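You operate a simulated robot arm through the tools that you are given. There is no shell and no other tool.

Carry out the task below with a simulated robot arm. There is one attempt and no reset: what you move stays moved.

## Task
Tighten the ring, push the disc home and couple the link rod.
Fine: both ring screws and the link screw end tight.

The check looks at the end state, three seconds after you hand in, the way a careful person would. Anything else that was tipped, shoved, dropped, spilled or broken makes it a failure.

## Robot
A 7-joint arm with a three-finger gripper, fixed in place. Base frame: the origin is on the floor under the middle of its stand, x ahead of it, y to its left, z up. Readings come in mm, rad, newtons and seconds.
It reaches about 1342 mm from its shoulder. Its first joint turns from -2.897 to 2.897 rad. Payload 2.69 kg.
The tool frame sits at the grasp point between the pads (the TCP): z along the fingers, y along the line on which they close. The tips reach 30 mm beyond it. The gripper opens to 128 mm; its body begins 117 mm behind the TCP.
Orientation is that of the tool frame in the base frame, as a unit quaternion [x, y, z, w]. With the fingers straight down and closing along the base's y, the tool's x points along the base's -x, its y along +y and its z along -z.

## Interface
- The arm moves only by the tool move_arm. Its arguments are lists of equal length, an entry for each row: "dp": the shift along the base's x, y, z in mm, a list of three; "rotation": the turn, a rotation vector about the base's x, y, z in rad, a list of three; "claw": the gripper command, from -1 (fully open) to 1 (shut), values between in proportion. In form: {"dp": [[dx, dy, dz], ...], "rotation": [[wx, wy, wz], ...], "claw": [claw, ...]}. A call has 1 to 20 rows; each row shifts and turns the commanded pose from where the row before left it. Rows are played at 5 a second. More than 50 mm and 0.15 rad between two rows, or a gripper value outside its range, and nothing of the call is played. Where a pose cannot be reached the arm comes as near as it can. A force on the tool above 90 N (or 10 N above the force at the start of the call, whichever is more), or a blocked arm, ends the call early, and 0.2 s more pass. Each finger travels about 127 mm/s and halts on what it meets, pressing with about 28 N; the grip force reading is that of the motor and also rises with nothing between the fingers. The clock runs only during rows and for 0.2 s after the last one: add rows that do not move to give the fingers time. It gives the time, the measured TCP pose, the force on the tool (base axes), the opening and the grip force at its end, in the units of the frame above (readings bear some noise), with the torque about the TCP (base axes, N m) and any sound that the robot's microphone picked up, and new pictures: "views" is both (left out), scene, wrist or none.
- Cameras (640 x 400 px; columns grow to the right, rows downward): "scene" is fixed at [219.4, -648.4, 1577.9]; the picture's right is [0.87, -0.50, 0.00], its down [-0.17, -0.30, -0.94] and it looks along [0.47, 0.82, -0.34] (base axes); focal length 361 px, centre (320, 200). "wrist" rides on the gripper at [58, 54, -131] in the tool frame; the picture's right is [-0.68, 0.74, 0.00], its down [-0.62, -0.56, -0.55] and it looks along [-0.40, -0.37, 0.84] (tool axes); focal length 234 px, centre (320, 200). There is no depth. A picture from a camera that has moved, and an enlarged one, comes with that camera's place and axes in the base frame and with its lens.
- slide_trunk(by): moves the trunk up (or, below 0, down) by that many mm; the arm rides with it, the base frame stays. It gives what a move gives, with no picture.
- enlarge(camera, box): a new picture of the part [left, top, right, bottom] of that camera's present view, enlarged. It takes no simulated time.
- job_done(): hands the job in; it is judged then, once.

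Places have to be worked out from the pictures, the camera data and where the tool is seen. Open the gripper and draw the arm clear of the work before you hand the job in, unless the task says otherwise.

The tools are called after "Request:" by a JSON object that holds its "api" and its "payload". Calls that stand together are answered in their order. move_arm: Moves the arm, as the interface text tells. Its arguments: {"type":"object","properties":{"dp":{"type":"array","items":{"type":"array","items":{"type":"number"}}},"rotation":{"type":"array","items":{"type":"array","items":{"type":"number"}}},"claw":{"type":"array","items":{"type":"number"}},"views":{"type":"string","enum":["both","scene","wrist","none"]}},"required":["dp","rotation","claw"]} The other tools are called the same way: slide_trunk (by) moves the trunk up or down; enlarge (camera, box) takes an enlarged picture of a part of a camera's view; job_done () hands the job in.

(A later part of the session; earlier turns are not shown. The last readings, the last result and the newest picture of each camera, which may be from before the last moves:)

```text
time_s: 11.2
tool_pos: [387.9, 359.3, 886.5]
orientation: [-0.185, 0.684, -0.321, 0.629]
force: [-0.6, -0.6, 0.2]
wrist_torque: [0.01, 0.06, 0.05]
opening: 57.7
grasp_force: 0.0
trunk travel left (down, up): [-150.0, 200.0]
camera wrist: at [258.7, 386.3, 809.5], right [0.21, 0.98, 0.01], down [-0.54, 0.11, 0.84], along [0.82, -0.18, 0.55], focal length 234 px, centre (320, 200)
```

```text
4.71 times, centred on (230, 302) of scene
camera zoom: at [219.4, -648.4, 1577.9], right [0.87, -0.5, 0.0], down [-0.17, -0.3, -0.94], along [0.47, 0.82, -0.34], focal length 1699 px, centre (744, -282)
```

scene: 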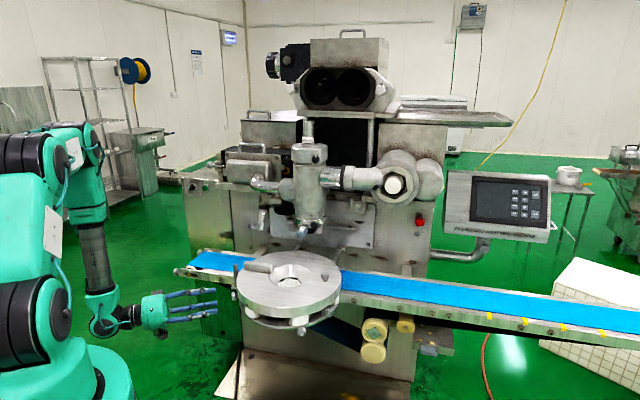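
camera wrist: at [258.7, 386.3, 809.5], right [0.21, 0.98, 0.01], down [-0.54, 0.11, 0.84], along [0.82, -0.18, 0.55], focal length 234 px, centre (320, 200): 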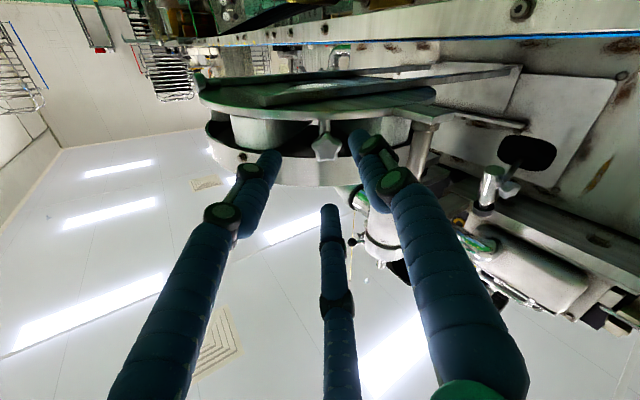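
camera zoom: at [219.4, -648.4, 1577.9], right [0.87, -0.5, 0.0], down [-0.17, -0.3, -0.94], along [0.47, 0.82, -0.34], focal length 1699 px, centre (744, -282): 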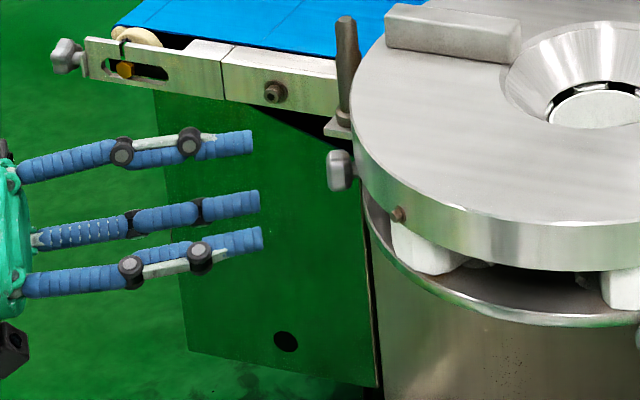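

The star knob's front face is at about (462, 349, 890), axis inward ≈ (0.966, −0.259, 0), diameter ≈ 28 mm. I'll centre on that axis and roll back (counter-clockwise) to find how much wrist rotation is available.

Request:
{"api": "move_arm", "payload": {"dp": [[6.5, 7.8, 3.5], [0, 0, 0], [0, 0, 0], [0, 0, 0], [0, 0, 0], [0, 0, 0], [0, 0, 0], [0, 0, 0], [0, 0, 0], [0, 0, 0], [0, 0, 0]], "rotation": [[0, 0, -0.05], [-0.1449, 0.0389, 0], [-0.1449, 0.0389, 0], [-0.1449, 0.0389, 0], [-0.1449, 0.0389, 0], [-0.1449, 0.0389, 0], [-0.1449, 0.0389, 0], [-0.1449, 0.0389, 0], [-0.1449, 0.0389, 0], [-0.1449, 0.0389, 0], [-0.1449, 0.0389, 0]], "claw": [0.1, 0.1, 0.1, 0.1, 0.1, 0.1, 0.1, 0.1, 0.1, 0.1, 0.1], "views": "both"}}

```text
time_s: 13.6
tool_pos: [393.4, 365.6, 890.8]
orientation: [0.59, -0.391, 0.67, -0.221]
force: [0.9, -0.7, -0.1]
wrist_torque: [0.0, 0.02, -0.02]
opening: 57.6
grasp_force: 0.0
trunk travel left (down, up): [-150.0, 200.0]
camera wrist: at [246.3, 323.8, 886.2], right [0.02, 0.07, -1.0], down [-0.31, 0.95, 0.06], along [0.95, 0.31, 0.04], focal length 234 px, centre (320, 200)
```

scene: 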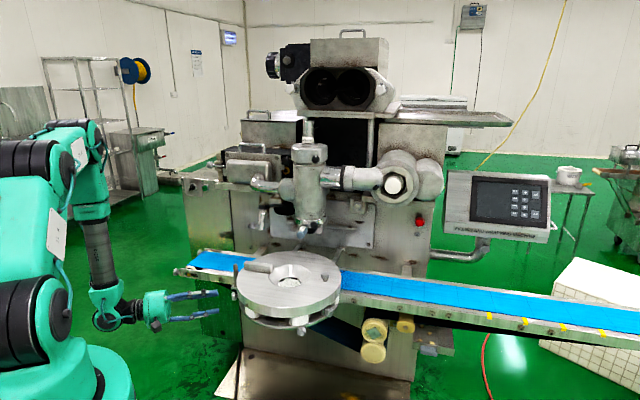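
wrist: 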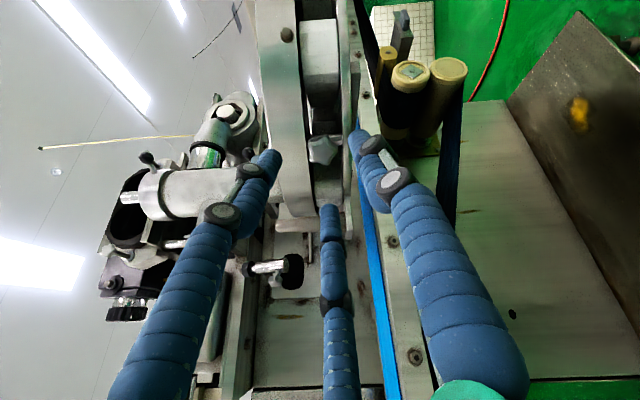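

The roll was fully reached. This side view lets me refine the knob position.

Request:
{"api": "enlarge", "payload": {"camera": "wrist", "box": [290, 120, 360, 190]}}

Request:
{"api": "enlarge", "payload": {"camera": "wrist", "box": [240, 60, 420, 240]}}

```text
5.71 times, centred on (325, 155) of wrist
camera zoom: at [246.3, 323.8, 886.2], right [0.02, 0.07, -1.0], down [-0.31, 0.95, 0.06], along [0.95, 0.31, 0.04], focal length 1338 px, centre (291, 457)
```

zoom: 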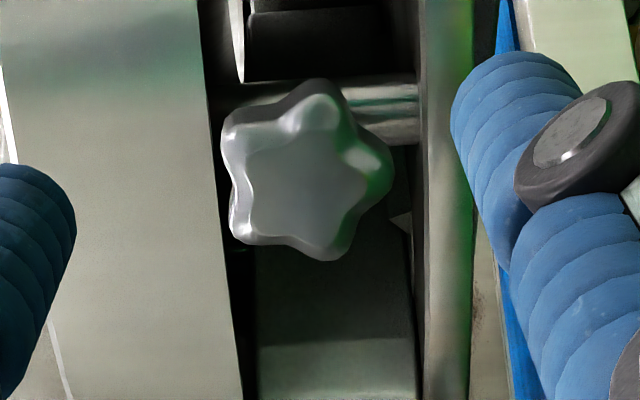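

```text
2.22 times, centred on (330, 150) of wrist
camera zoom: at [246.3, 323.8, 886.2], right [0.02, 0.07, -1.0], down [-0.31, 0.95, 0.06], along [0.95, 0.31, 0.04], focal length 520 px, centre (298, 311)
```

zoom: 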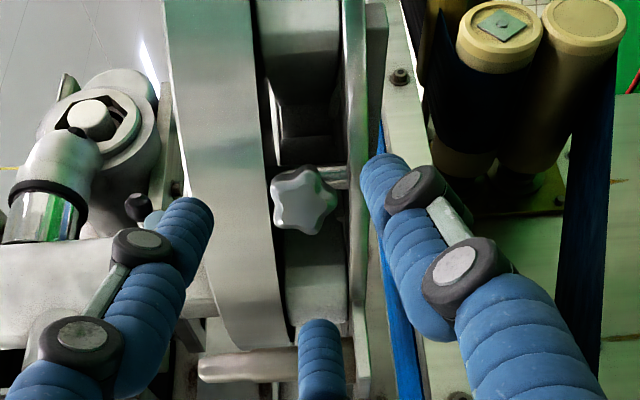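

Both rays agree: knob face centre (461, 349, 890). I'll roll back further to find the limit and get a longer tightening stroke.

Request:
{"api": "move_arm", "payload": {"dp": [[0, 0, 0], [0, 0, 0], [0, 0, 0], [0, 0, 0], [0, 0, 0], [0, 0, 0], [0, 0, 0], [0, 0, 0], [0, 0, 0], [0, 0, 0]], "rotation": [[-0.1449, 0.0389, 0], [-0.1449, 0.0389, 0], [-0.1449, 0.0389, 0], [-0.1449, 0.0389, 0], [-0.1449, 0.0389, 0], [-0.1449, 0.0389, 0], [-0.1449, 0.0389, 0], [-0.1449, 0.0389, 0], [-0.1449, 0.0389, 0], [-0.1449, 0.0389, 0]], "claw": [0.1, 0.1, 0.1, 0.1, 0.1, 0.1, 0.1, 0.1, 0.1, 0.1], "views": "wrist"}}

```text
time_s: 15.8
tool_pos: [372.2, 258.5, 832.7]
orientation: [0.703, 0.056, 0.674, 0.221]
force: [0.9, 0.2, 0.0]
wrist_torque: [0.01, -0.01, -0.05]
opening: 57.5
grasp_force: 0.0
out of reach, approached as far as the arm can: row 7, 8, 9, 10
trunk travel left (down, up): [-150.0, 200.0]
camera wrist: at [237.7, 261.5, 907.5], right [-0.22, -0.91, -0.34], down [-0.46, 0.41, -0.79], along [0.86, -0.02, -0.51], focal length 234 px, centre (320, 200)
```

wrist: 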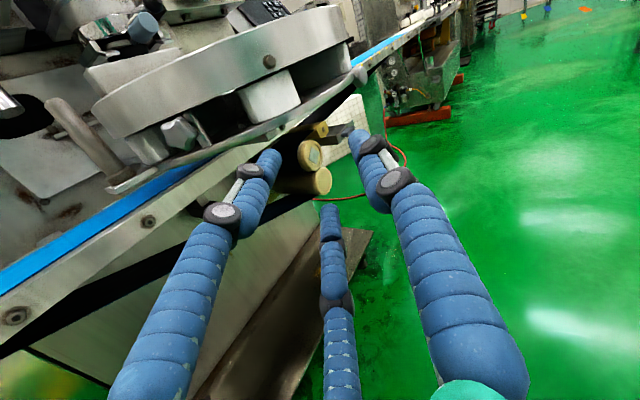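

The limit is at about 0.9 rad further back; beyond that the arm drifted. I'll roll forward five rows to return to a reachable pose.

Request:
{"api": "move_arm", "payload": {"dp": [[0, 0, 0], [0, 0, 0], [0, 0, 0], [0, 0, 0], [0, 0, 0]], "rotation": [[0.1449, -0.0389, 0], [0.1449, -0.0389, 0], [0.1449, -0.0389, 0], [0.1449, -0.0389, 0], [0.1449, -0.0389, 0]], "claw": [0.1, 0.1, 0.1, 0.1, 0.1], "views": "both"}}

```text
time_s: 17.0
tool_pos: [371.3, 257.7, 832.8]
orientation: [0.668, -0.209, 0.713, -0.04]
force: [0.2, -0.3, -0.4]
wrist_torque: [-0.02, 0.0, 0.01]
opening: 57.9
grasp_force: 0.0
trunk travel left (down, up): [-150.0, 200.0]
camera wrist: at [226.0, 221.0, 867.1], right [-0.09, -0.44, -0.89], down [-0.34, 0.86, -0.39], along [0.94, 0.27, -0.23], focal length 234 px, centre (320, 200)
```

scene: 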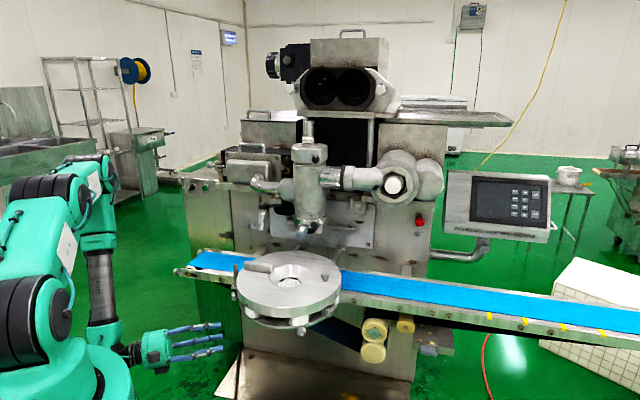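
wrist: 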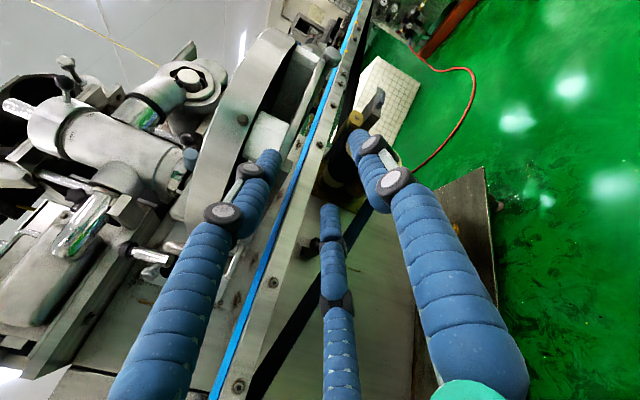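

The command re-synced to (371, 258, 833) with the axis still aligned. I'll return to the standoff on the knob's axis.

Request:
{"api": "move_arm", "payload": {"dp": [[5.5, 27, 14.5], [5.5, 27, 14.5], [5.5, 27, 14.5], [5.5, 27, 14.5], [0, 0, 0]], "rotation": [[0, 0, 0], [0, 0, 0], [0, 0, 0], [0, 0, 0], [0, 0.02, -0.014]], "claw": [0.1, 0.1, 0.1, 0.1, 0.1], "views": "wrist"}}

Request:
{"api": "enlarge", "payload": {"camera": "wrist", "box": [250, 80, 410, 230]}}

```text
time_s: 18.2
tool_pos: [394.4, 366.1, 892.4]
orientation: [0.674, -0.215, 0.706, -0.031]
force: [0.7, 1.2, -0.6]
wrist_torque: [-0.02, 0.0, 0.04]
opening: 57.6
grasp_force: 0.1
trunk travel left (down, up): [-150.0, 200.0]
camera wrist: at [249.6, 330.8, 928.8], right [-0.12, -0.44, -0.89], down [-0.34, 0.86, -0.38], along [0.93, 0.25, -0.25], focal length 234 px, centre (320, 200)
```

wrist: 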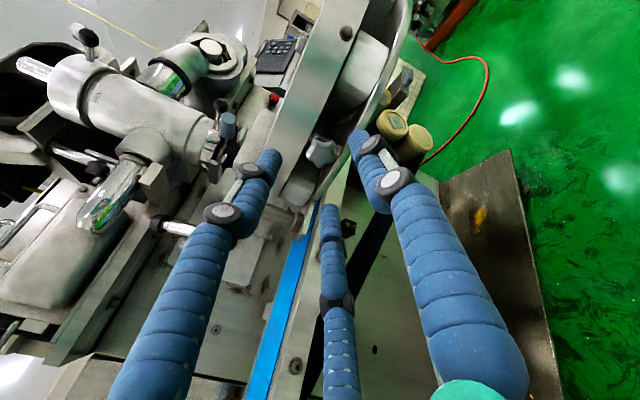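

```text
2.67 times, centred on (330, 155) of wrist
camera zoom: at [249.6, 330.8, 928.8], right [-0.12, -0.44, -0.89], down [-0.34, 0.86, -0.38], along [0.93, 0.25, -0.25], focal length 624 px, centre (293, 320)
```

zoom: 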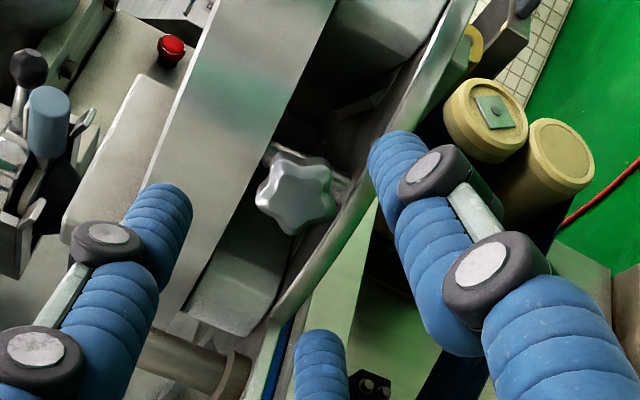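

The tool axis passes within ~2 mm of the knob centre. I'll approach so the tips overlap the knob by about 15 mm, then check before closing.

Request:
{"api": "move_arm", "payload": {"dp": [[17, -4.4, -0.8], [17, -4.4, -0.8], [17, -4.4, -0.6], [0, 0, 0]], "rotation": [[0, 0, 0], [0, 0, 0], [0, 0, 0], [0, 0, 0]], "claw": [0.1, 0.1, 0.1, 0.1], "views": "both"}}

Request:
{"api": "enlarge", "payload": {"camera": "wrist", "box": [250, 80, 410, 230]}}

Request:
{"api": "enlarge", "payload": {"camera": "scene", "box": [190, 270, 270, 330]}}

```text
time_s: 19.2
tool_pos: [446.7, 352.0, 888.1]
orientation: [0.673, -0.215, 0.707, -0.031]
force: [-0.1, 0.8, 0.6]
wrist_torque: [0.04, 0.03, -0.03]
opening: 57.7
grasp_force: 0.1
trunk travel left (down, up): [-150.0, 200.0]
camera wrist: at [300.2, 318.0, 924.9], right [-0.12, -0.44, -0.89], down [-0.34, 0.86, -0.38], along [0.93, 0.25, -0.25], focal length 234 px, centre (320, 200)
```

scene: 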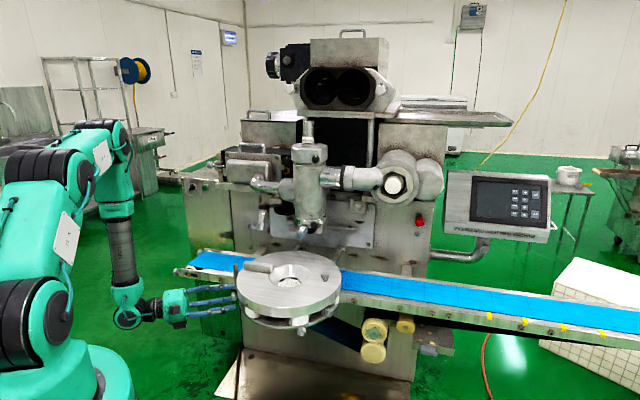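
wrist: 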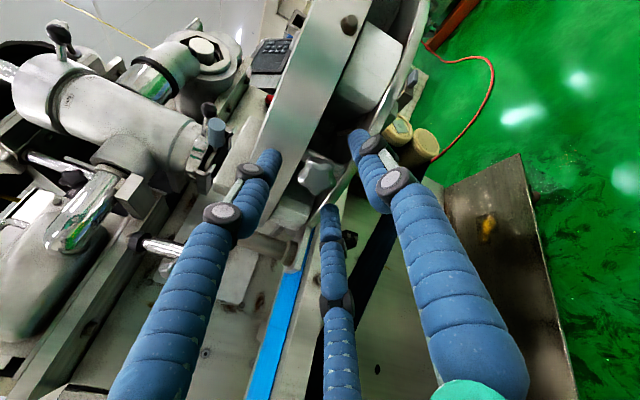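

```text
2.67 times, centred on (330, 155) of wrist
camera zoom: at [300.2, 318.0, 924.9], right [-0.12, -0.44, -0.89], down [-0.34, 0.86, -0.38], along [0.93, 0.25, -0.25], focal length 624 px, centre (293, 320)
```

zoom: 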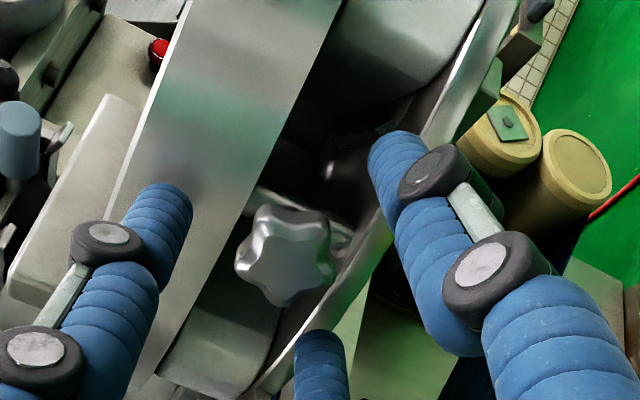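

```text
6.67 times, centred on (230, 300) of scene
camera zoom: at [219.4, -648.4, 1577.9], right [0.87, -0.5, 0.0], down [-0.17, -0.3, -0.94], along [0.47, 0.82, -0.34], focal length 2407 px, centre (920, -467)
```

zoom: 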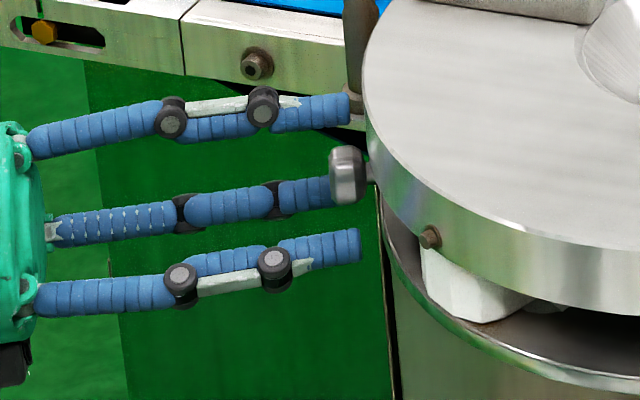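

The knob is well centred between the fingertips (about 2 mm high). I'll lift 2 mm and close on it.

Request:
{"api": "move_arm", "payload": {"dp": [[0, 0, 2], [0, 0, 0], [0, 0, 0], [0, 0, 0], [0, 0, 0]], "rotation": [[0, 0, 0], [0, 0, 0], [0, 0, 0], [0, 0, 0], [0, 0, 0]], "claw": [0.1, 0.3, 0.6, 1, 1], "views": "wrist"}}

Request:
{"api": "enlarge", "payload": {"camera": "wrist", "box": [250, 80, 410, 230]}}

Request:
{"api": "enlarge", "payload": {"camera": "scene", "box": [190, 270, 270, 330]}}

```text
time_s: 20.4
tool_pos: [446.2, 353.8, 890.3]
orientation: [0.674, -0.214, 0.706, -0.032]
force: [4.5, 17.0, -20.6]
wrist_torque: [0.26, 0.79, 0.79]
opening: 26.4
grasp_force: 45.1
trunk travel left (down, up): [-150.0, 200.0]
camera wrist: at [300.4, 319.2, 926.6], right [-0.12, -0.44, -0.89], down [-0.34, 0.86, -0.38], along [0.93, 0.26, -0.25], focal length 234 px, centre (320, 200)
```

wrist: 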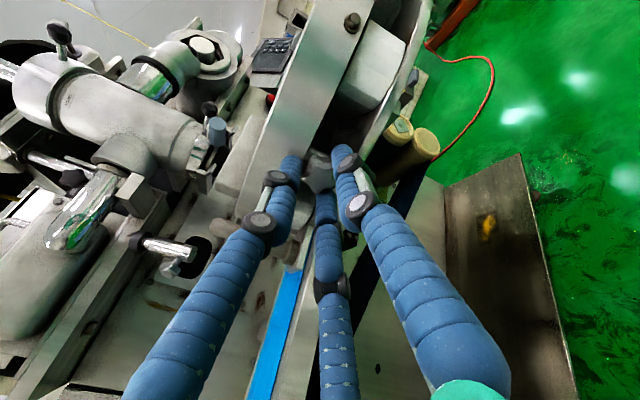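

```text
2.67 times, centred on (330, 155) of wrist
camera zoom: at [300.4, 319.2, 926.6], right [-0.12, -0.44, -0.89], down [-0.34, 0.86, -0.38], along [0.93, 0.26, -0.25], focal length 624 px, centre (293, 320)
```

zoom: 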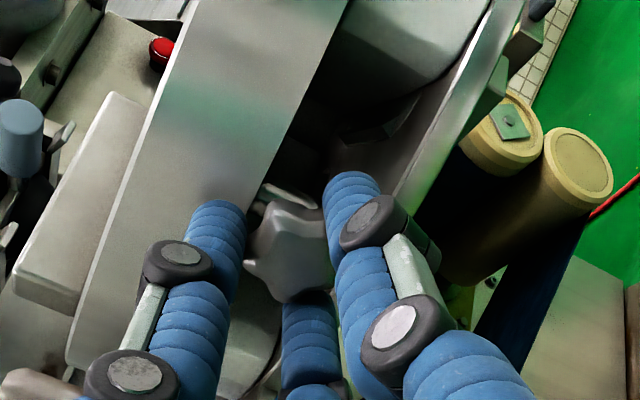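

```text
6.67 times, centred on (230, 300) of scene
camera zoom: at [219.4, -648.4, 1577.9], right [0.87, -0.5, 0.0], down [-0.17, -0.3, -0.94], along [0.47, 0.82, -0.34], focal length 2407 px, centre (920, -467)
```

zoom: 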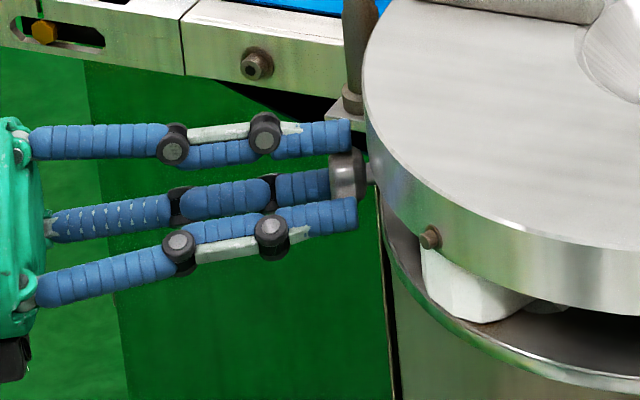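

The knob is gripped (26 mm opening). The side load suggests I'm 1–2 mm off-centre, so I'll nudge the tool to relieve it and then start turning clockwise.

Request:
{"api": "move_arm", "payload": {"dp": [[0, 0.8, -1.2], [0, 0, 0]], "rotation": [[0, 0, 0], [0, 0, 0]], "claw": [1, 1], "views": "none"}}

```text
time_s: 21.0
tool_pos: [445.9, 354.6, 888.8]
orientation: [0.674, -0.214, 0.707, -0.031]
force: [21.1, 8.5, -6.8]
wrist_torque: [0.02, -0.03, 0.28]
opening: 26.5
grasp_force: 45.2
trunk travel left (down, up): [-150.0, 200.0]
```

The load is better balanced now. I'll turn about 0.5 rad clockwise and read the torque.

Request:
{"api": "move_arm", "payload": {"dp": [[0, 0, 0], [0, 0, 0], [0, 0, 0], [0, 0, 0]], "rotation": [[0.116, -0.0314, 0], [0.116, -0.0314, 0], [0.116, -0.0314, 0], [0.116, -0.0314, 0]], "claw": [1, 1, 1, 1], "views": "wrist"}}

Request:
{"api": "enlarge", "payload": {"camera": "wrist", "box": [250, 80, 410, 230]}}

```text
time_s: 22.0
tool_pos: [445.2, 354.3, 889.5]
orientation: [0.603, -0.369, 0.679, -0.199]
force: [20.2, 4.0, -5.1]
wrist_torque: [0.03, 0.18, 0.3]
opening: 26.5
grasp_force: 45.1
trunk travel left (down, up): [-150.0, 200.0]
camera wrist: at [297.8, 311.1, 889.3], right [0.0, 0.01, -1.0], down [-0.31, 0.95, 0.01], along [0.95, 0.31, 0.0], focal length 234 px, centre (320, 200)
```

wrist: 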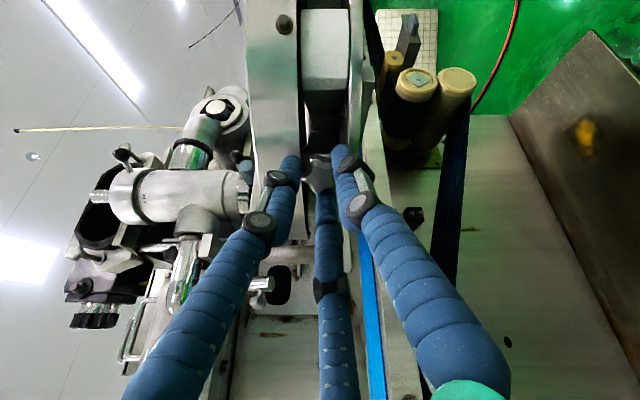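

```text
2.67 times, centred on (330, 155) of wrist
camera zoom: at [297.8, 311.1, 889.3], right [0.0, 0.01, -1.0], down [-0.31, 0.95, 0.01], along [0.95, 0.31, 0.0], focal length 624 px, centre (293, 320)
```

zoom: 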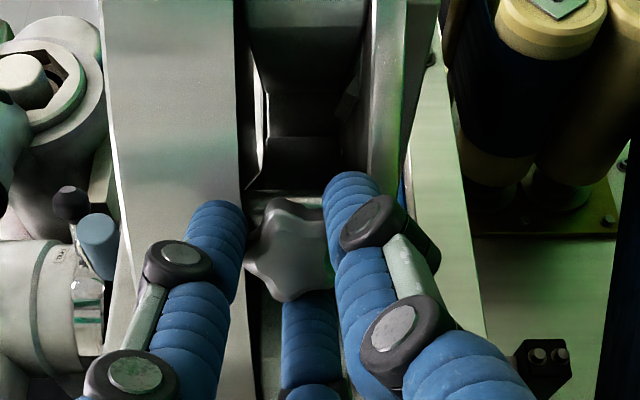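

The knob turned with the fingers at near-zero torque, so it's loose. I'll continue turning clockwise.

Request:
{"api": "move_arm", "payload": {"dp": [[0, 0, 0], [0, 0, 0], [0, 0, 0], [0, 0, 0], [0, 0, 0], [0, 0, 0], [0, 0, 0], [0, 0, 0], [0, 0, 0], [0, 0, 0]], "rotation": [[0.14, -0.038, 0], [0.14, -0.038, 0], [0.14, -0.038, 0], [0.14, -0.038, 0], [0.14, -0.038, 0], [0.14, -0.038, 0], [0.14, -0.038, 0], [0.14, -0.038, 0], [0.14, -0.038, 0], [0.14, -0.038, 0]], "claw": [1, 1, 1, 1, 1, 1, 1, 1, 1, 1], "views": "wrist"}}

Request:
{"api": "enlarge", "payload": {"camera": "wrist", "box": [250, 80, 410, 230]}}

```text
time_s: 24.2
tool_pos: [444.8, 354.2, 889.2]
orientation: [-0.206, 0.676, -0.377, 0.599]
force: [4.7, 7.3, -18.8]
wrist_torque: [0.07, 0.38, 0.57]
opening: 26.8
grasp_force: 44.9
trunk travel left (down, up): [-150.0, 200.0]
camera wrist: at [316.1, 379.1, 810.9], right [0.26, 0.96, -0.11], down [-0.51, 0.24, 0.83], along [0.82, -0.16, 0.55], focal length 234 px, centre (320, 200)
```

wrist: 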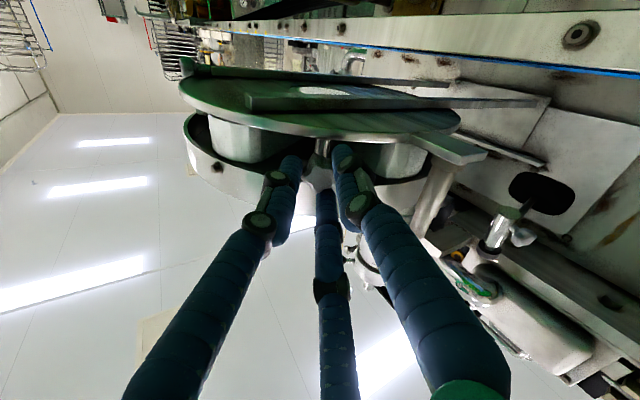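

```text
2.67 times, centred on (330, 155) of wrist
camera zoom: at [316.1, 379.1, 810.9], right [0.26, 0.96, -0.11], down [-0.51, 0.24, 0.83], along [0.82, -0.16, 0.55], focal length 624 px, centre (293, 320)
```

zoom: 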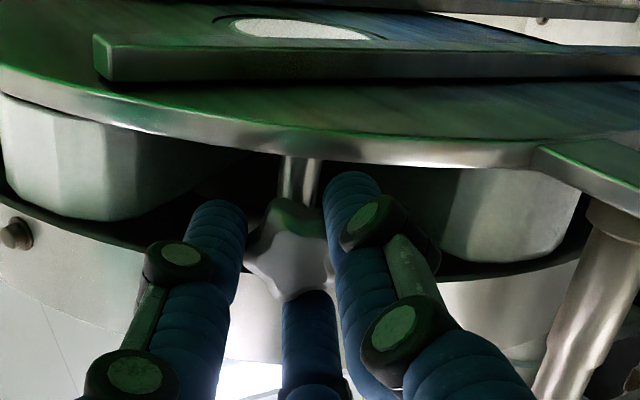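

Still turning freely with the gripper. I'll carry on with another ~2.2 rad.

Request:
{"api": "move_arm", "payload": {"dp": [[0, 0, 0], [0, 0, 0], [0, 0, 0], [0, 0, 0], [0, 0, 0], [0, 0, 0], [0, 0, 0], [0, 0, 0], [0, 0, 0], [0, 0, 0], [0, 0, 0], [0, 0, 0], [0, 0, 0], [0, 0, 0], [0, 0, 0]], "rotation": [[0.14, -0.038, 0], [0.14, -0.038, 0], [0.14, -0.038, 0], [0.14, -0.038, 0], [0.14, -0.038, 0], [0.14, -0.038, 0], [0.14, -0.038, 0], [0.14, -0.038, 0], [0.14, -0.038, 0], [0.14, -0.038, 0], [0.14, -0.038, 0], [0.14, -0.038, 0], [0.14, -0.038, 0], [0.14, -0.038, 0], [0.14, -0.038, 0]], "claw": [1, 1, 1, 1, 1, 1, 1, 1, 1, 1, 1, 1, 1, 1, 1], "views": "wrist"}}

Request:
{"api": "enlarge", "payload": {"camera": "wrist", "box": [250, 80, 410, 230]}}

```text
time_s: 27.4
tool_pos: [445.7, 353.8, 890.0]
orientation: [0.504, 0.496, 0.355, 0.611]
force: [0.7, 7.6, -25.5]
wrist_torque: [-0.21, 0.82, 0.23]
opening: 26.8
grasp_force: 44.9
trunk travel left (down, up): [-150.0, 200.0]
camera wrist: at [337.5, 455.4, 928.0], right [-0.12, -0.46, 0.88], down [-0.72, -0.57, -0.39], along [0.68, -0.69, -0.26], focal length 234 px, centre (320, 200)
```

wrist: 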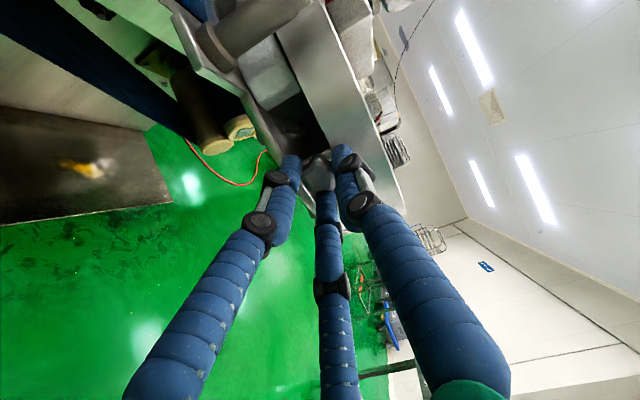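

```text
2.67 times, centred on (330, 155) of wrist
camera zoom: at [337.5, 455.4, 928.0], right [-0.12, -0.46, 0.88], down [-0.72, -0.57, -0.39], along [0.68, -0.69, -0.26], focal length 624 px, centre (293, 320)
```

zoom: 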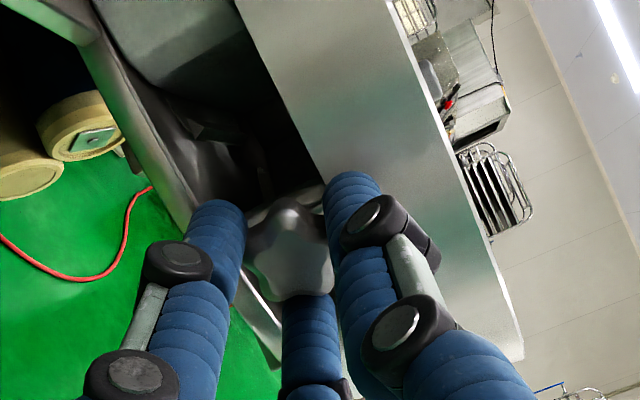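

Axis torque has risen to about −0.4 N·m, so resistance is starting. I'll continue in a few smaller steps.

Request:
{"api": "move_arm", "payload": {"dp": [[0, 0, 0], [0, 0, 0], [0, 0, 0], [0, 0, 0]], "rotation": [[0.097, -0.026, 0], [0.097, -0.026, 0], [0.097, -0.026, 0], [0.097, -0.026, 0]], "claw": [1, 1, 1, 1], "views": "wrist"}}

Request:
{"api": "enlarge", "payload": {"camera": "wrist", "box": [250, 80, 410, 230]}}

```text
time_s: 28.4
tool_pos: [446.8, 353.3, 890.6]
orientation: [0.594, 0.387, 0.469, 0.527]
force: [1.8, 3.9, -34.3]
wrist_torque: [0.11, 1.06, 0.11]
opening: 26.5
grasp_force: 44.9
trunk travel left (down, up): [-150.0, 200.0]
camera wrist: at [332.1, 435.5, 952.6], right [-0.2, -0.75, 0.63], down [-0.67, -0.36, -0.65], along [0.71, -0.55, -0.43], focal length 234 px, centre (320, 200)
```

wrist: 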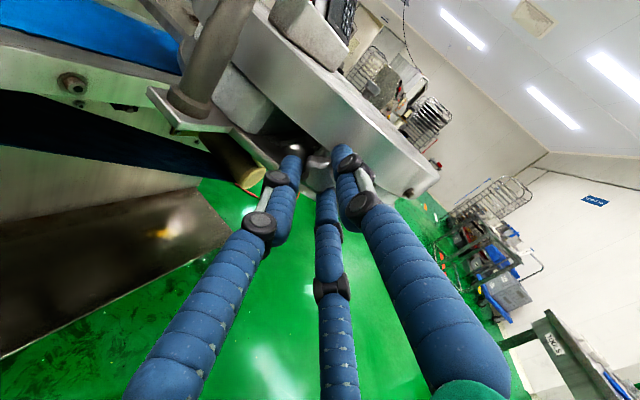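

```text
2.67 times, centred on (330, 155) of wrist
camera zoom: at [332.1, 435.5, 952.6], right [-0.2, -0.75, 0.63], down [-0.67, -0.36, -0.65], along [0.71, -0.55, -0.43], focal length 624 px, centre (293, 320)
```

zoom: 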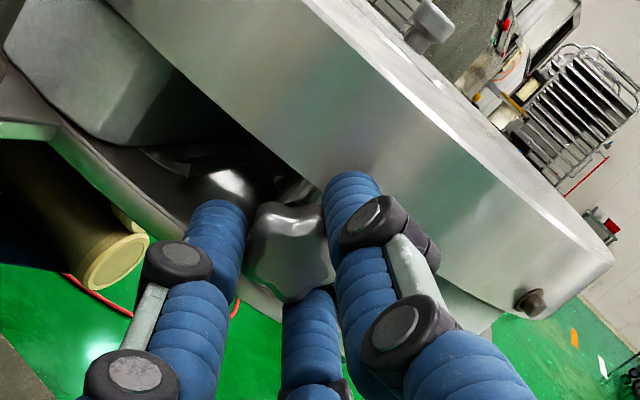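

The side load (−34 N in z) is just misalignment; the axis torque is still small. I'll open the fingers in place, correct the height by −1.5 mm, and look at the knob.

Request:
{"api": "move_arm", "payload": {"dp": [[0, 0, 0], [0, 0, -1.5], [0, 0, 0]], "rotation": [[0, 0, 0], [0, 0, 0], [0, 0, 0]], "claw": [0.1, 0.1, 0.1], "views": "wrist"}}

Request:
{"api": "enlarge", "payload": {"camera": "wrist", "box": [250, 80, 410, 230]}}

Request:
{"api": "enlarge", "payload": {"camera": "scene", "box": [190, 270, 270, 330]}}

```text
time_s: 29.2
tool_pos: [444.2, 354.0, 888.3]
orientation: [0.593, 0.387, 0.47, 0.528]
force: [0.2, -0.4, 0.4]
wrist_torque: [-0.01, 0.01, -0.02]
opening: 57.5
grasp_force: 0.1
trunk travel left (down, up): [-150.0, 200.0]
camera wrist: at [331.4, 436.0, 952.0], right [-0.2, -0.75, 0.63], down [-0.67, -0.36, -0.65], along [0.72, -0.55, -0.43], focal length 234 px, centre (320, 200)
```

wrist: 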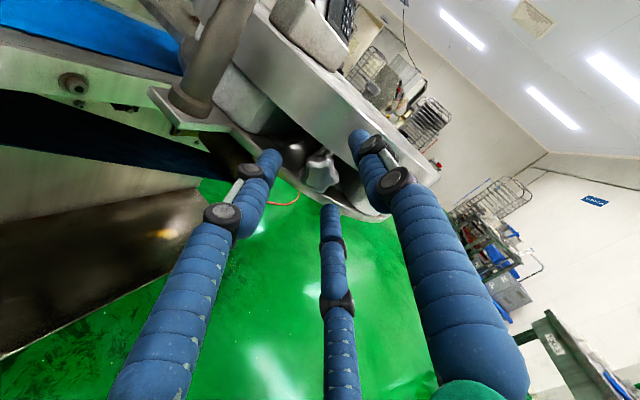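

```text
2.67 times, centred on (330, 155) of wrist
camera zoom: at [331.4, 436.0, 952.0], right [-0.2, -0.75, 0.63], down [-0.67, -0.36, -0.65], along [0.72, -0.55, -0.43], focal length 624 px, centre (293, 320)
```

zoom: 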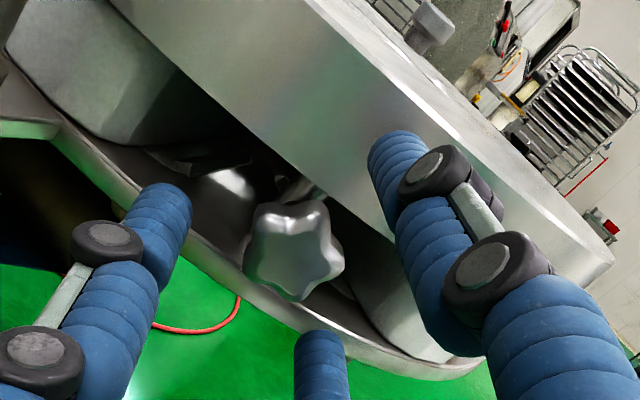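

```text
6.67 times, centred on (230, 300) of scene
camera zoom: at [219.4, -648.4, 1577.9], right [0.87, -0.5, 0.0], down [-0.17, -0.3, -0.94], along [0.47, 0.82, -0.34], focal length 2407 px, centre (920, -467)
```

zoom: 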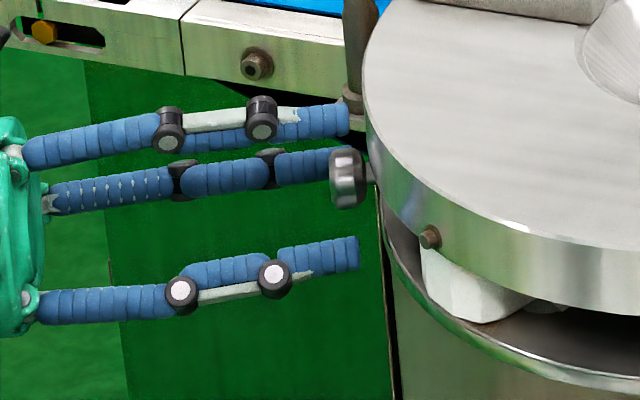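

The screw turned ~4.5 rad without visible axial travel yet. I'll roll back in place with fingers open and regrip.

Request:
{"api": "move_arm", "payload": {"dp": [[0, 0, 0], [0, 0, 0], [0, 0, 0], [0, 0, 0], [0, 0, 0], [0, 0, 0], [0, 0, 0], [0, 0, 0], [0, 0, 0], [0, 0, 0], [0, 0, 0], [0, 0, 0], [0, 0, 0], [0, 0, 0], [0, 0, 0], [0, 0, 0], [0, 0, 0], [0, 0, 0], [0, 0, 0], [0, 0, 0]], "rotation": [[-0.14, 0.038, 0], [-0.14, 0.038, 0], [-0.14, 0.038, 0], [-0.14, 0.038, 0], [-0.14, 0.038, 0], [-0.14, 0.038, 0], [-0.14, 0.038, 0], [-0.14, 0.038, 0], [-0.14, 0.038, 0], [-0.14, 0.038, 0], [-0.14, 0.038, 0], [-0.14, 0.038, 0], [-0.14, 0.038, 0], [-0.14, 0.038, 0], [-0.14, 0.038, 0], [-0.14, 0.038, 0], [-0.14, 0.038, 0], [-0.14, 0.038, 0], [-0.14, 0.038, 0], [-0.14, 0.038, 0]], "claw": [0.1, 0.1, 0.1, 0.1, 0.1, 0.1, 0.1, 0.1, 0.1, 0.1, 0.1, 0.1, 0.1, 0.1, 0.1, 0.1, 0.1, 0.1, 0.1, 0.1], "views": "none"}}

Request:
{"api": "move_arm", "payload": {"dp": [[0, 0, 0], [0, 0, 0], [0, 0, 0], [0, 0, 0], [0, 0, 0], [0, 0, 0], [0, 0, 0], [0, 0, 0], [0, 0, 0], [0, 0, 0]], "rotation": [[-0.14, 0.038, 0], [-0.14, 0.038, 0], [-0.14, 0.038, 0], [-0.14, 0.038, 0], [-0.14, 0.038, 0], [-0.14, 0.038, 0], [-0.14, 0.038, 0], [-0.14, 0.038, 0], [-0.14, 0.038, 0], [-0.14, 0.038, 0]], "claw": [0.1, 0.1, 0.1, 0.1, 0.1, 0.1, 0.1, 0.1, 0.1, 0.1], "views": "wrist"}}

Request:
{"api": "enlarge", "payload": {"camera": "wrist", "box": [250, 80, 410, 230]}}

```text
time_s: 33.4
tool_pos: [443.6, 354.9, 887.8]
orientation: [-0.313, 0.633, -0.47, 0.53]
force: [0.1, -0.4, -0.5]
wrist_torque: [-0.02, -0.01, 0.02]
opening: 57.8
grasp_force: 0.1
trunk travel left (down, up): [-150.0, 200.0]
```

```text
time_s: 35.6
tool_pos: [445.9, 354.1, 888.6]
orientation: [0.655, -0.265, 0.703, -0.088]
force: [0.4, -0.1, 0.0]
wrist_torque: [0.01, -0.01, 0.0]
opening: 57.7
grasp_force: 0.0
trunk travel left (down, up): [-150.0, 200.0]
camera wrist: at [298.9, 314.2, 913.6], right [-0.08, -0.3, -0.95], down [-0.32, 0.91, -0.26], along [0.94, 0.29, -0.17], focal length 234 px, centre (320, 200)
```

wrist: 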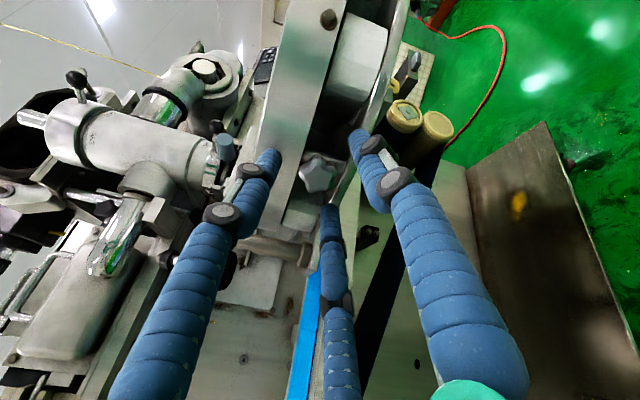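

```text
2.67 times, centred on (330, 155) of wrist
camera zoom: at [298.9, 314.2, 913.6], right [-0.08, -0.3, -0.95], down [-0.32, 0.91, -0.26], along [0.94, 0.29, -0.17], focal length 624 px, centre (293, 320)
```

zoom: 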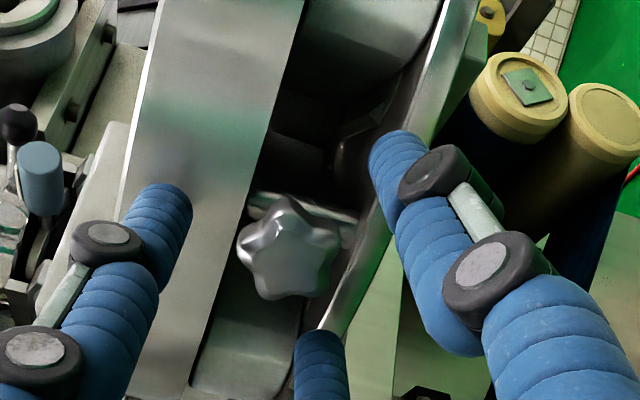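

The knob is centred again. I'll close and turn another stroke.

Request:
{"api": "move_arm", "payload": {"dp": [[0, 0, 0], [0, 0, 0], [0, 0, 0], [0, 0, 0]], "rotation": [[0, 0, 0], [0, 0, 0], [0, 0, 0], [0, 0, 0]], "claw": [0.4, 0.7, 1, 1], "views": "none"}}

Request:
{"api": "move_arm", "payload": {"dp": [[0, 0, 0], [0, 0, 0], [0, 0, 0], [0, 0, 0], [0, 0, 0], [0, 0, 0], [0, 0, 0], [0, 0, 0], [0, 0, 0], [0, 0, 0]], "rotation": [[0.14, -0.038, 0], [0.14, -0.038, 0], [0.14, -0.038, 0], [0.14, -0.038, 0], [0.14, -0.038, 0], [0.14, -0.038, 0], [0.14, -0.038, 0], [0.14, -0.038, 0], [0.14, -0.038, 0], [0.14, -0.038, 0]], "claw": [1, 1, 1, 1, 1, 1, 1, 1, 1, 1], "views": "wrist"}}

Request:
{"api": "enlarge", "payload": {"camera": "wrist", "box": [250, 80, 410, 230]}}

```text
time_s: 36.6
tool_pos: [446.4, 353.3, 888.1]
orientation: [0.654, -0.266, 0.702, -0.088]
force: [3.9, 1.1, 9.9]
wrist_torque: [-0.05, -0.21, 0.2]
opening: 26.7
grasp_force: 44.7
trunk travel left (down, up): [-150.0, 200.0]
```

```text
time_s: 38.8
tool_pos: [445.5, 354.2, 889.2]
orientation: [-0.311, 0.634, -0.468, 0.532]
force: [2.6, 10.4, 14.2]
wrist_torque: [-0.59, -0.12, 0.44]
opening: 27.0
grasp_force: 45.6
trunk travel left (down, up): [-150.0, 200.0]
camera wrist: at [309.5, 355.6, 816.6], right [0.24, 0.87, -0.42], down [-0.44, 0.49, 0.76], along [0.87, 0.0, 0.5], focal length 234 px, centre (320, 200)
```

wrist: 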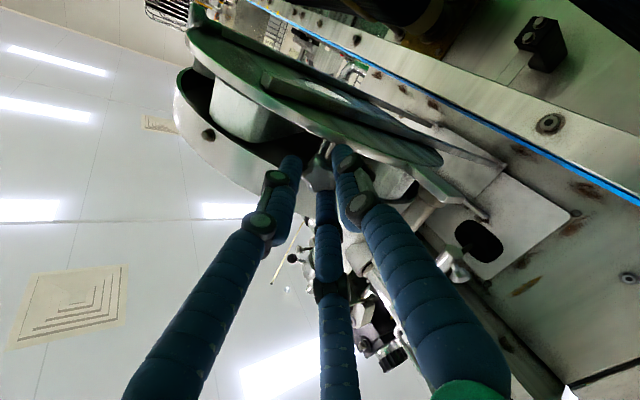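

```text
2.67 times, centred on (330, 155) of wrist
camera zoom: at [309.5, 355.6, 816.6], right [0.24, 0.87, -0.42], down [-0.44, 0.49, 0.76], along [0.87, 0.0, 0.5], focal length 624 px, centre (293, 320)
```

zoom: 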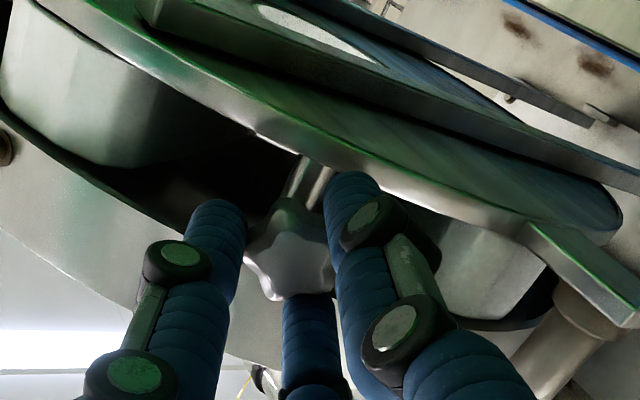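

Axis torque is about −0.54 N·m now. I'll go on in 5-row steps while watching it.

Request:
{"api": "move_arm", "payload": {"dp": [[0, 0, 0], [0, 0, 0], [0, 0, 0], [0, 0, 0], [0, 0, 0]], "rotation": [[0.14, -0.038, 0], [0.14, -0.038, 0], [0.14, -0.038, 0], [0.14, -0.038, 0], [0.14, -0.038, 0]], "claw": [1, 1, 1, 1, 1], "views": "wrist"}}

Request:
{"api": "enlarge", "payload": {"camera": "wrist", "box": [250, 80, 410, 230]}}

```text
time_s: 40.0
tool_pos: [445.9, 355.1, 888.4]
orientation: [-0.066, 0.703, -0.25, 0.662]
force: [5.7, 13.5, 12.7]
wrist_torque: [-0.28, -0.12, 0.61]
opening: 26.7
grasp_force: 45.5
trunk travel left (down, up): [-150.0, 200.0]
camera wrist: at [324.5, 410.1, 813.0], right [0.25, 0.92, 0.29], down [-0.59, -0.08, 0.8], along [0.76, -0.37, 0.53], focal length 234 px, centre (320, 200)
```

wrist: 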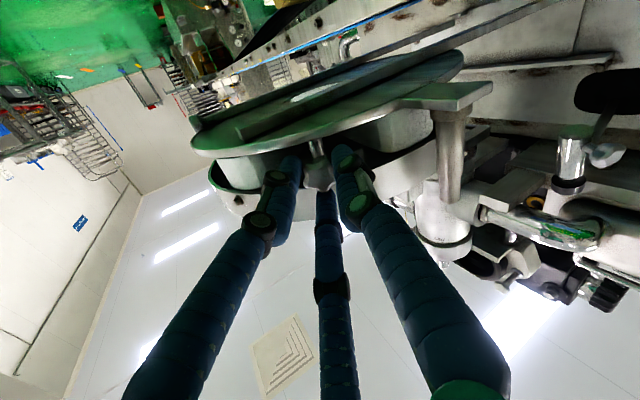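

```text
2.67 times, centred on (330, 155) of wrist
camera zoom: at [324.5, 410.1, 813.0], right [0.25, 0.92, 0.29], down [-0.59, -0.08, 0.8], along [0.76, -0.37, 0.53], focal length 624 px, centre (293, 320)
```

zoom: 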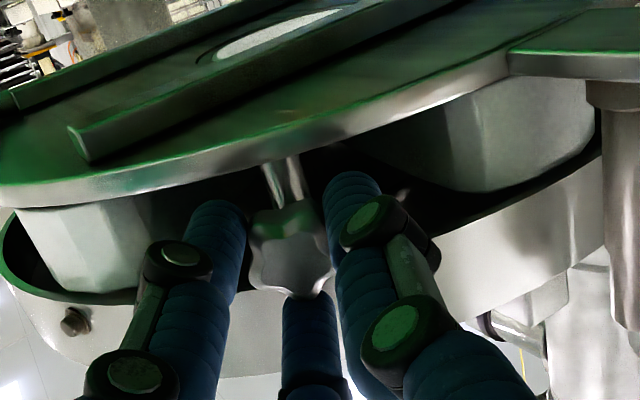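

The star looks shifted relative to the fingers, which may be slip. I'll turn 4 more rows and compare.

Request:
{"api": "move_arm", "payload": {"dp": [[0, 0, 0], [0, 0, 0], [0, 0, 0], [0, 0, 0]], "rotation": [[0.14, -0.038, 0], [0.14, -0.038, 0], [0.14, -0.038, 0], [0.14, -0.038, 0]], "claw": [1, 1, 1, 1], "views": "wrist"}}

Request:
{"api": "enlarge", "payload": {"camera": "wrist", "box": [280, 120, 360, 200]}}

```text
time_s: 41.0
tool_pos: [444.6, 355.1, 888.4]
orientation: [0.14, 0.693, -0.049, 0.705]
force: [10.4, 14.4, 16.2]
wrist_torque: [-0.34, -0.12, 0.52]
opening: 26.9
grasp_force: 45.0
trunk travel left (down, up): [-150.0, 200.0]
camera wrist: at [334.3, 447.1, 838.2], right [0.17, 0.62, 0.76], down [-0.7, -0.47, 0.54], along [0.69, -0.63, 0.35], focal length 234 px, centre (320, 200)
```

wrist: 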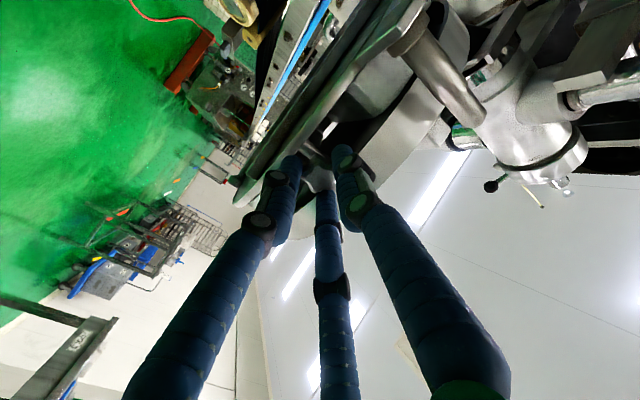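

```text
5.00 times, centred on (320, 160) of wrist
camera zoom: at [334.3, 447.1, 838.2], right [0.17, 0.62, 0.76], down [-0.7, -0.47, 0.54], along [0.69, -0.63, 0.35], focal length 1171 px, centre (320, 400)
```

zoom: 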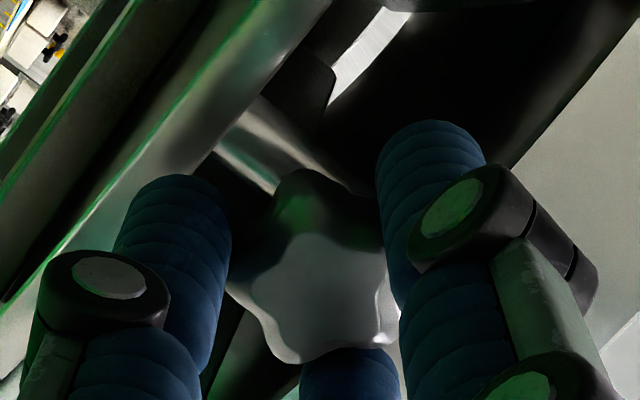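

I'll take two more small turns with identical zooms to test for slip (no slip means the star looks the same in the tool frame).

Request:
{"api": "move_arm", "payload": {"dp": [[0, 0, 0], [0, 0, 0]], "rotation": [[0.14, -0.038, 0], [0.14, -0.038, 0]], "claw": [1, 1], "views": "none"}}

Request:
{"api": "enlarge", "payload": {"camera": "wrist", "box": [280, 120, 360, 200]}}

Request:
{"api": "move_arm", "payload": {"dp": [[0, 0, 0], [0, 0, 0]], "rotation": [[0.14, -0.038, 0], [0.14, -0.038, 0]], "claw": [1, 1], "views": "none"}}

Request:
{"api": "enlarge", "payload": {"camera": "wrist", "box": [280, 120, 360, 200]}}

```text
time_s: 41.6
tool_pos: [443.8, 354.6, 889.1]
orientation: [0.237, 0.666, 0.052, 0.705]
force: [8.1, 12.2, 28.0]
wrist_torque: [-0.55, -0.32, 0.46]
opening: 26.8
grasp_force: 44.3
trunk travel left (down, up): [-150.0, 200.0]
```

```text
5.00 times, centred on (320, 160) of wrist
camera zoom: at [337.0, 458.5, 858.1], right [0.11, 0.38, 0.92], down [-0.73, -0.59, 0.33], along [0.67, -0.71, 0.22], focal length 1171 px, centre (320, 400)
```

zoom: 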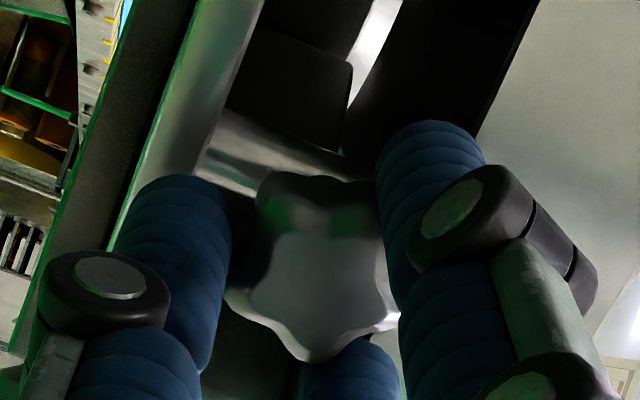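

```text
time_s: 42.2
tool_pos: [444.7, 354.6, 888.9]
orientation: [0.332, 0.626, 0.153, 0.689]
force: [5.4, 14.5, 27.4]
wrist_torque: [-0.4, -0.48, 0.62]
opening: 26.8
grasp_force: 44.8
trunk travel left (down, up): [-150.0, 200.0]
```

```text
5.00 times, centred on (320, 160) of wrist
camera zoom: at [338.6, 464.7, 880.3], right [0.03, 0.12, 0.99], down [-0.75, -0.66, 0.1], along [0.66, -0.75, 0.06], focal length 1171 px, centre (320, 400)
```

zoom: 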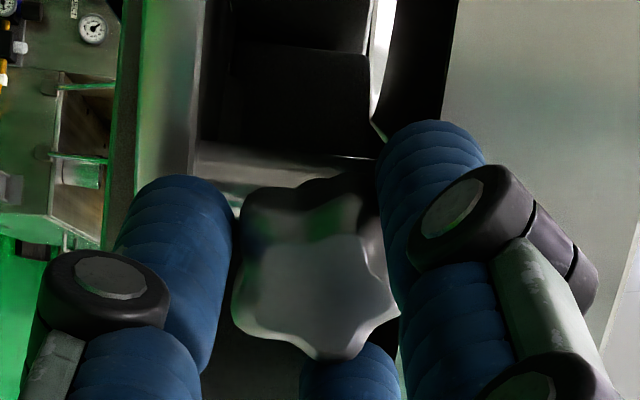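

The star now rotates relative to the fingers: they're slipping at ~0.5 N·m, so this screw has come up tight after about one turn. I'll open and view its orientation, then regrip once to verify.

Request:
{"api": "move_arm", "payload": {"dp": [[0, 0, 0], [0, 0, 0], [0, 0, 0]], "rotation": [[0, 0, 0], [0, 0, 0], [0, 0, 0]], "claw": [0.1, 0.1, 0.1], "views": "scene"}}

Request:
{"api": "enlarge", "payload": {"camera": "wrist", "box": [280, 120, 360, 200]}}

Request:
{"api": "enlarge", "payload": {"camera": "scene", "box": [190, 270, 270, 330]}}

```text
time_s: 43.0
tool_pos: [443.9, 354.1, 888.7]
orientation: [0.331, 0.626, 0.154, 0.689]
force: [-0.5, -0.5, 0.6]
wrist_torque: [0.02, 0.02, -0.03]
opening: 58.1
grasp_force: 0.0
trunk travel left (down, up): [-150.0, 200.0]
```

scene: 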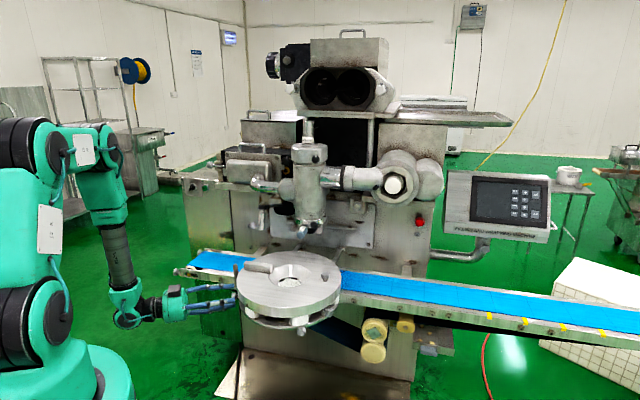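

```text
5.00 times, centred on (320, 160) of wrist
camera zoom: at [338.7, 463.8, 879.4], right [0.04, 0.12, 0.99], down [-0.75, -0.66, 0.1], along [0.66, -0.75, 0.07], focal length 1171 px, centre (320, 400)
```

zoom: 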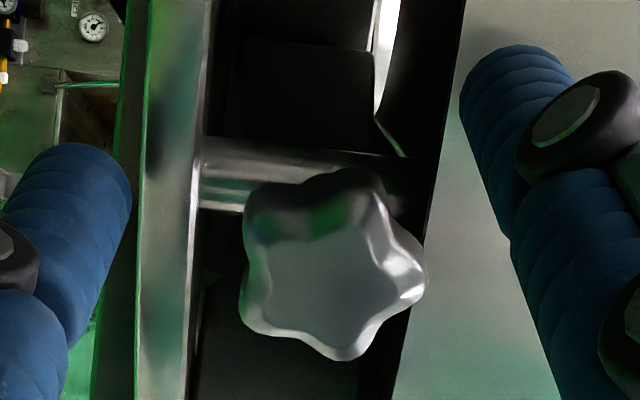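

```text
6.67 times, centred on (230, 300) of scene
camera zoom: at [219.4, -648.4, 1577.9], right [0.87, -0.5, 0.0], down [-0.17, -0.3, -0.94], along [0.47, 0.82, -0.34], focal length 2407 px, centre (920, -467)
```

zoom: 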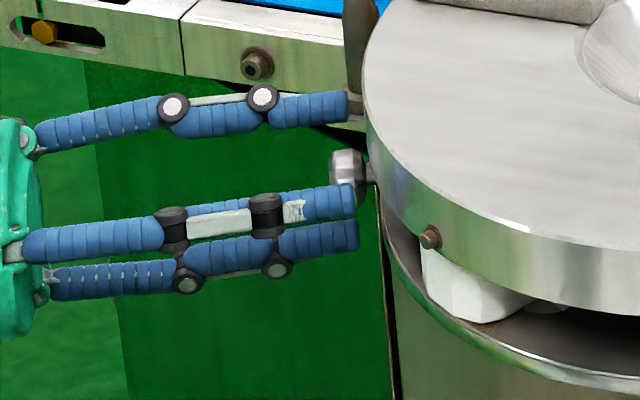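

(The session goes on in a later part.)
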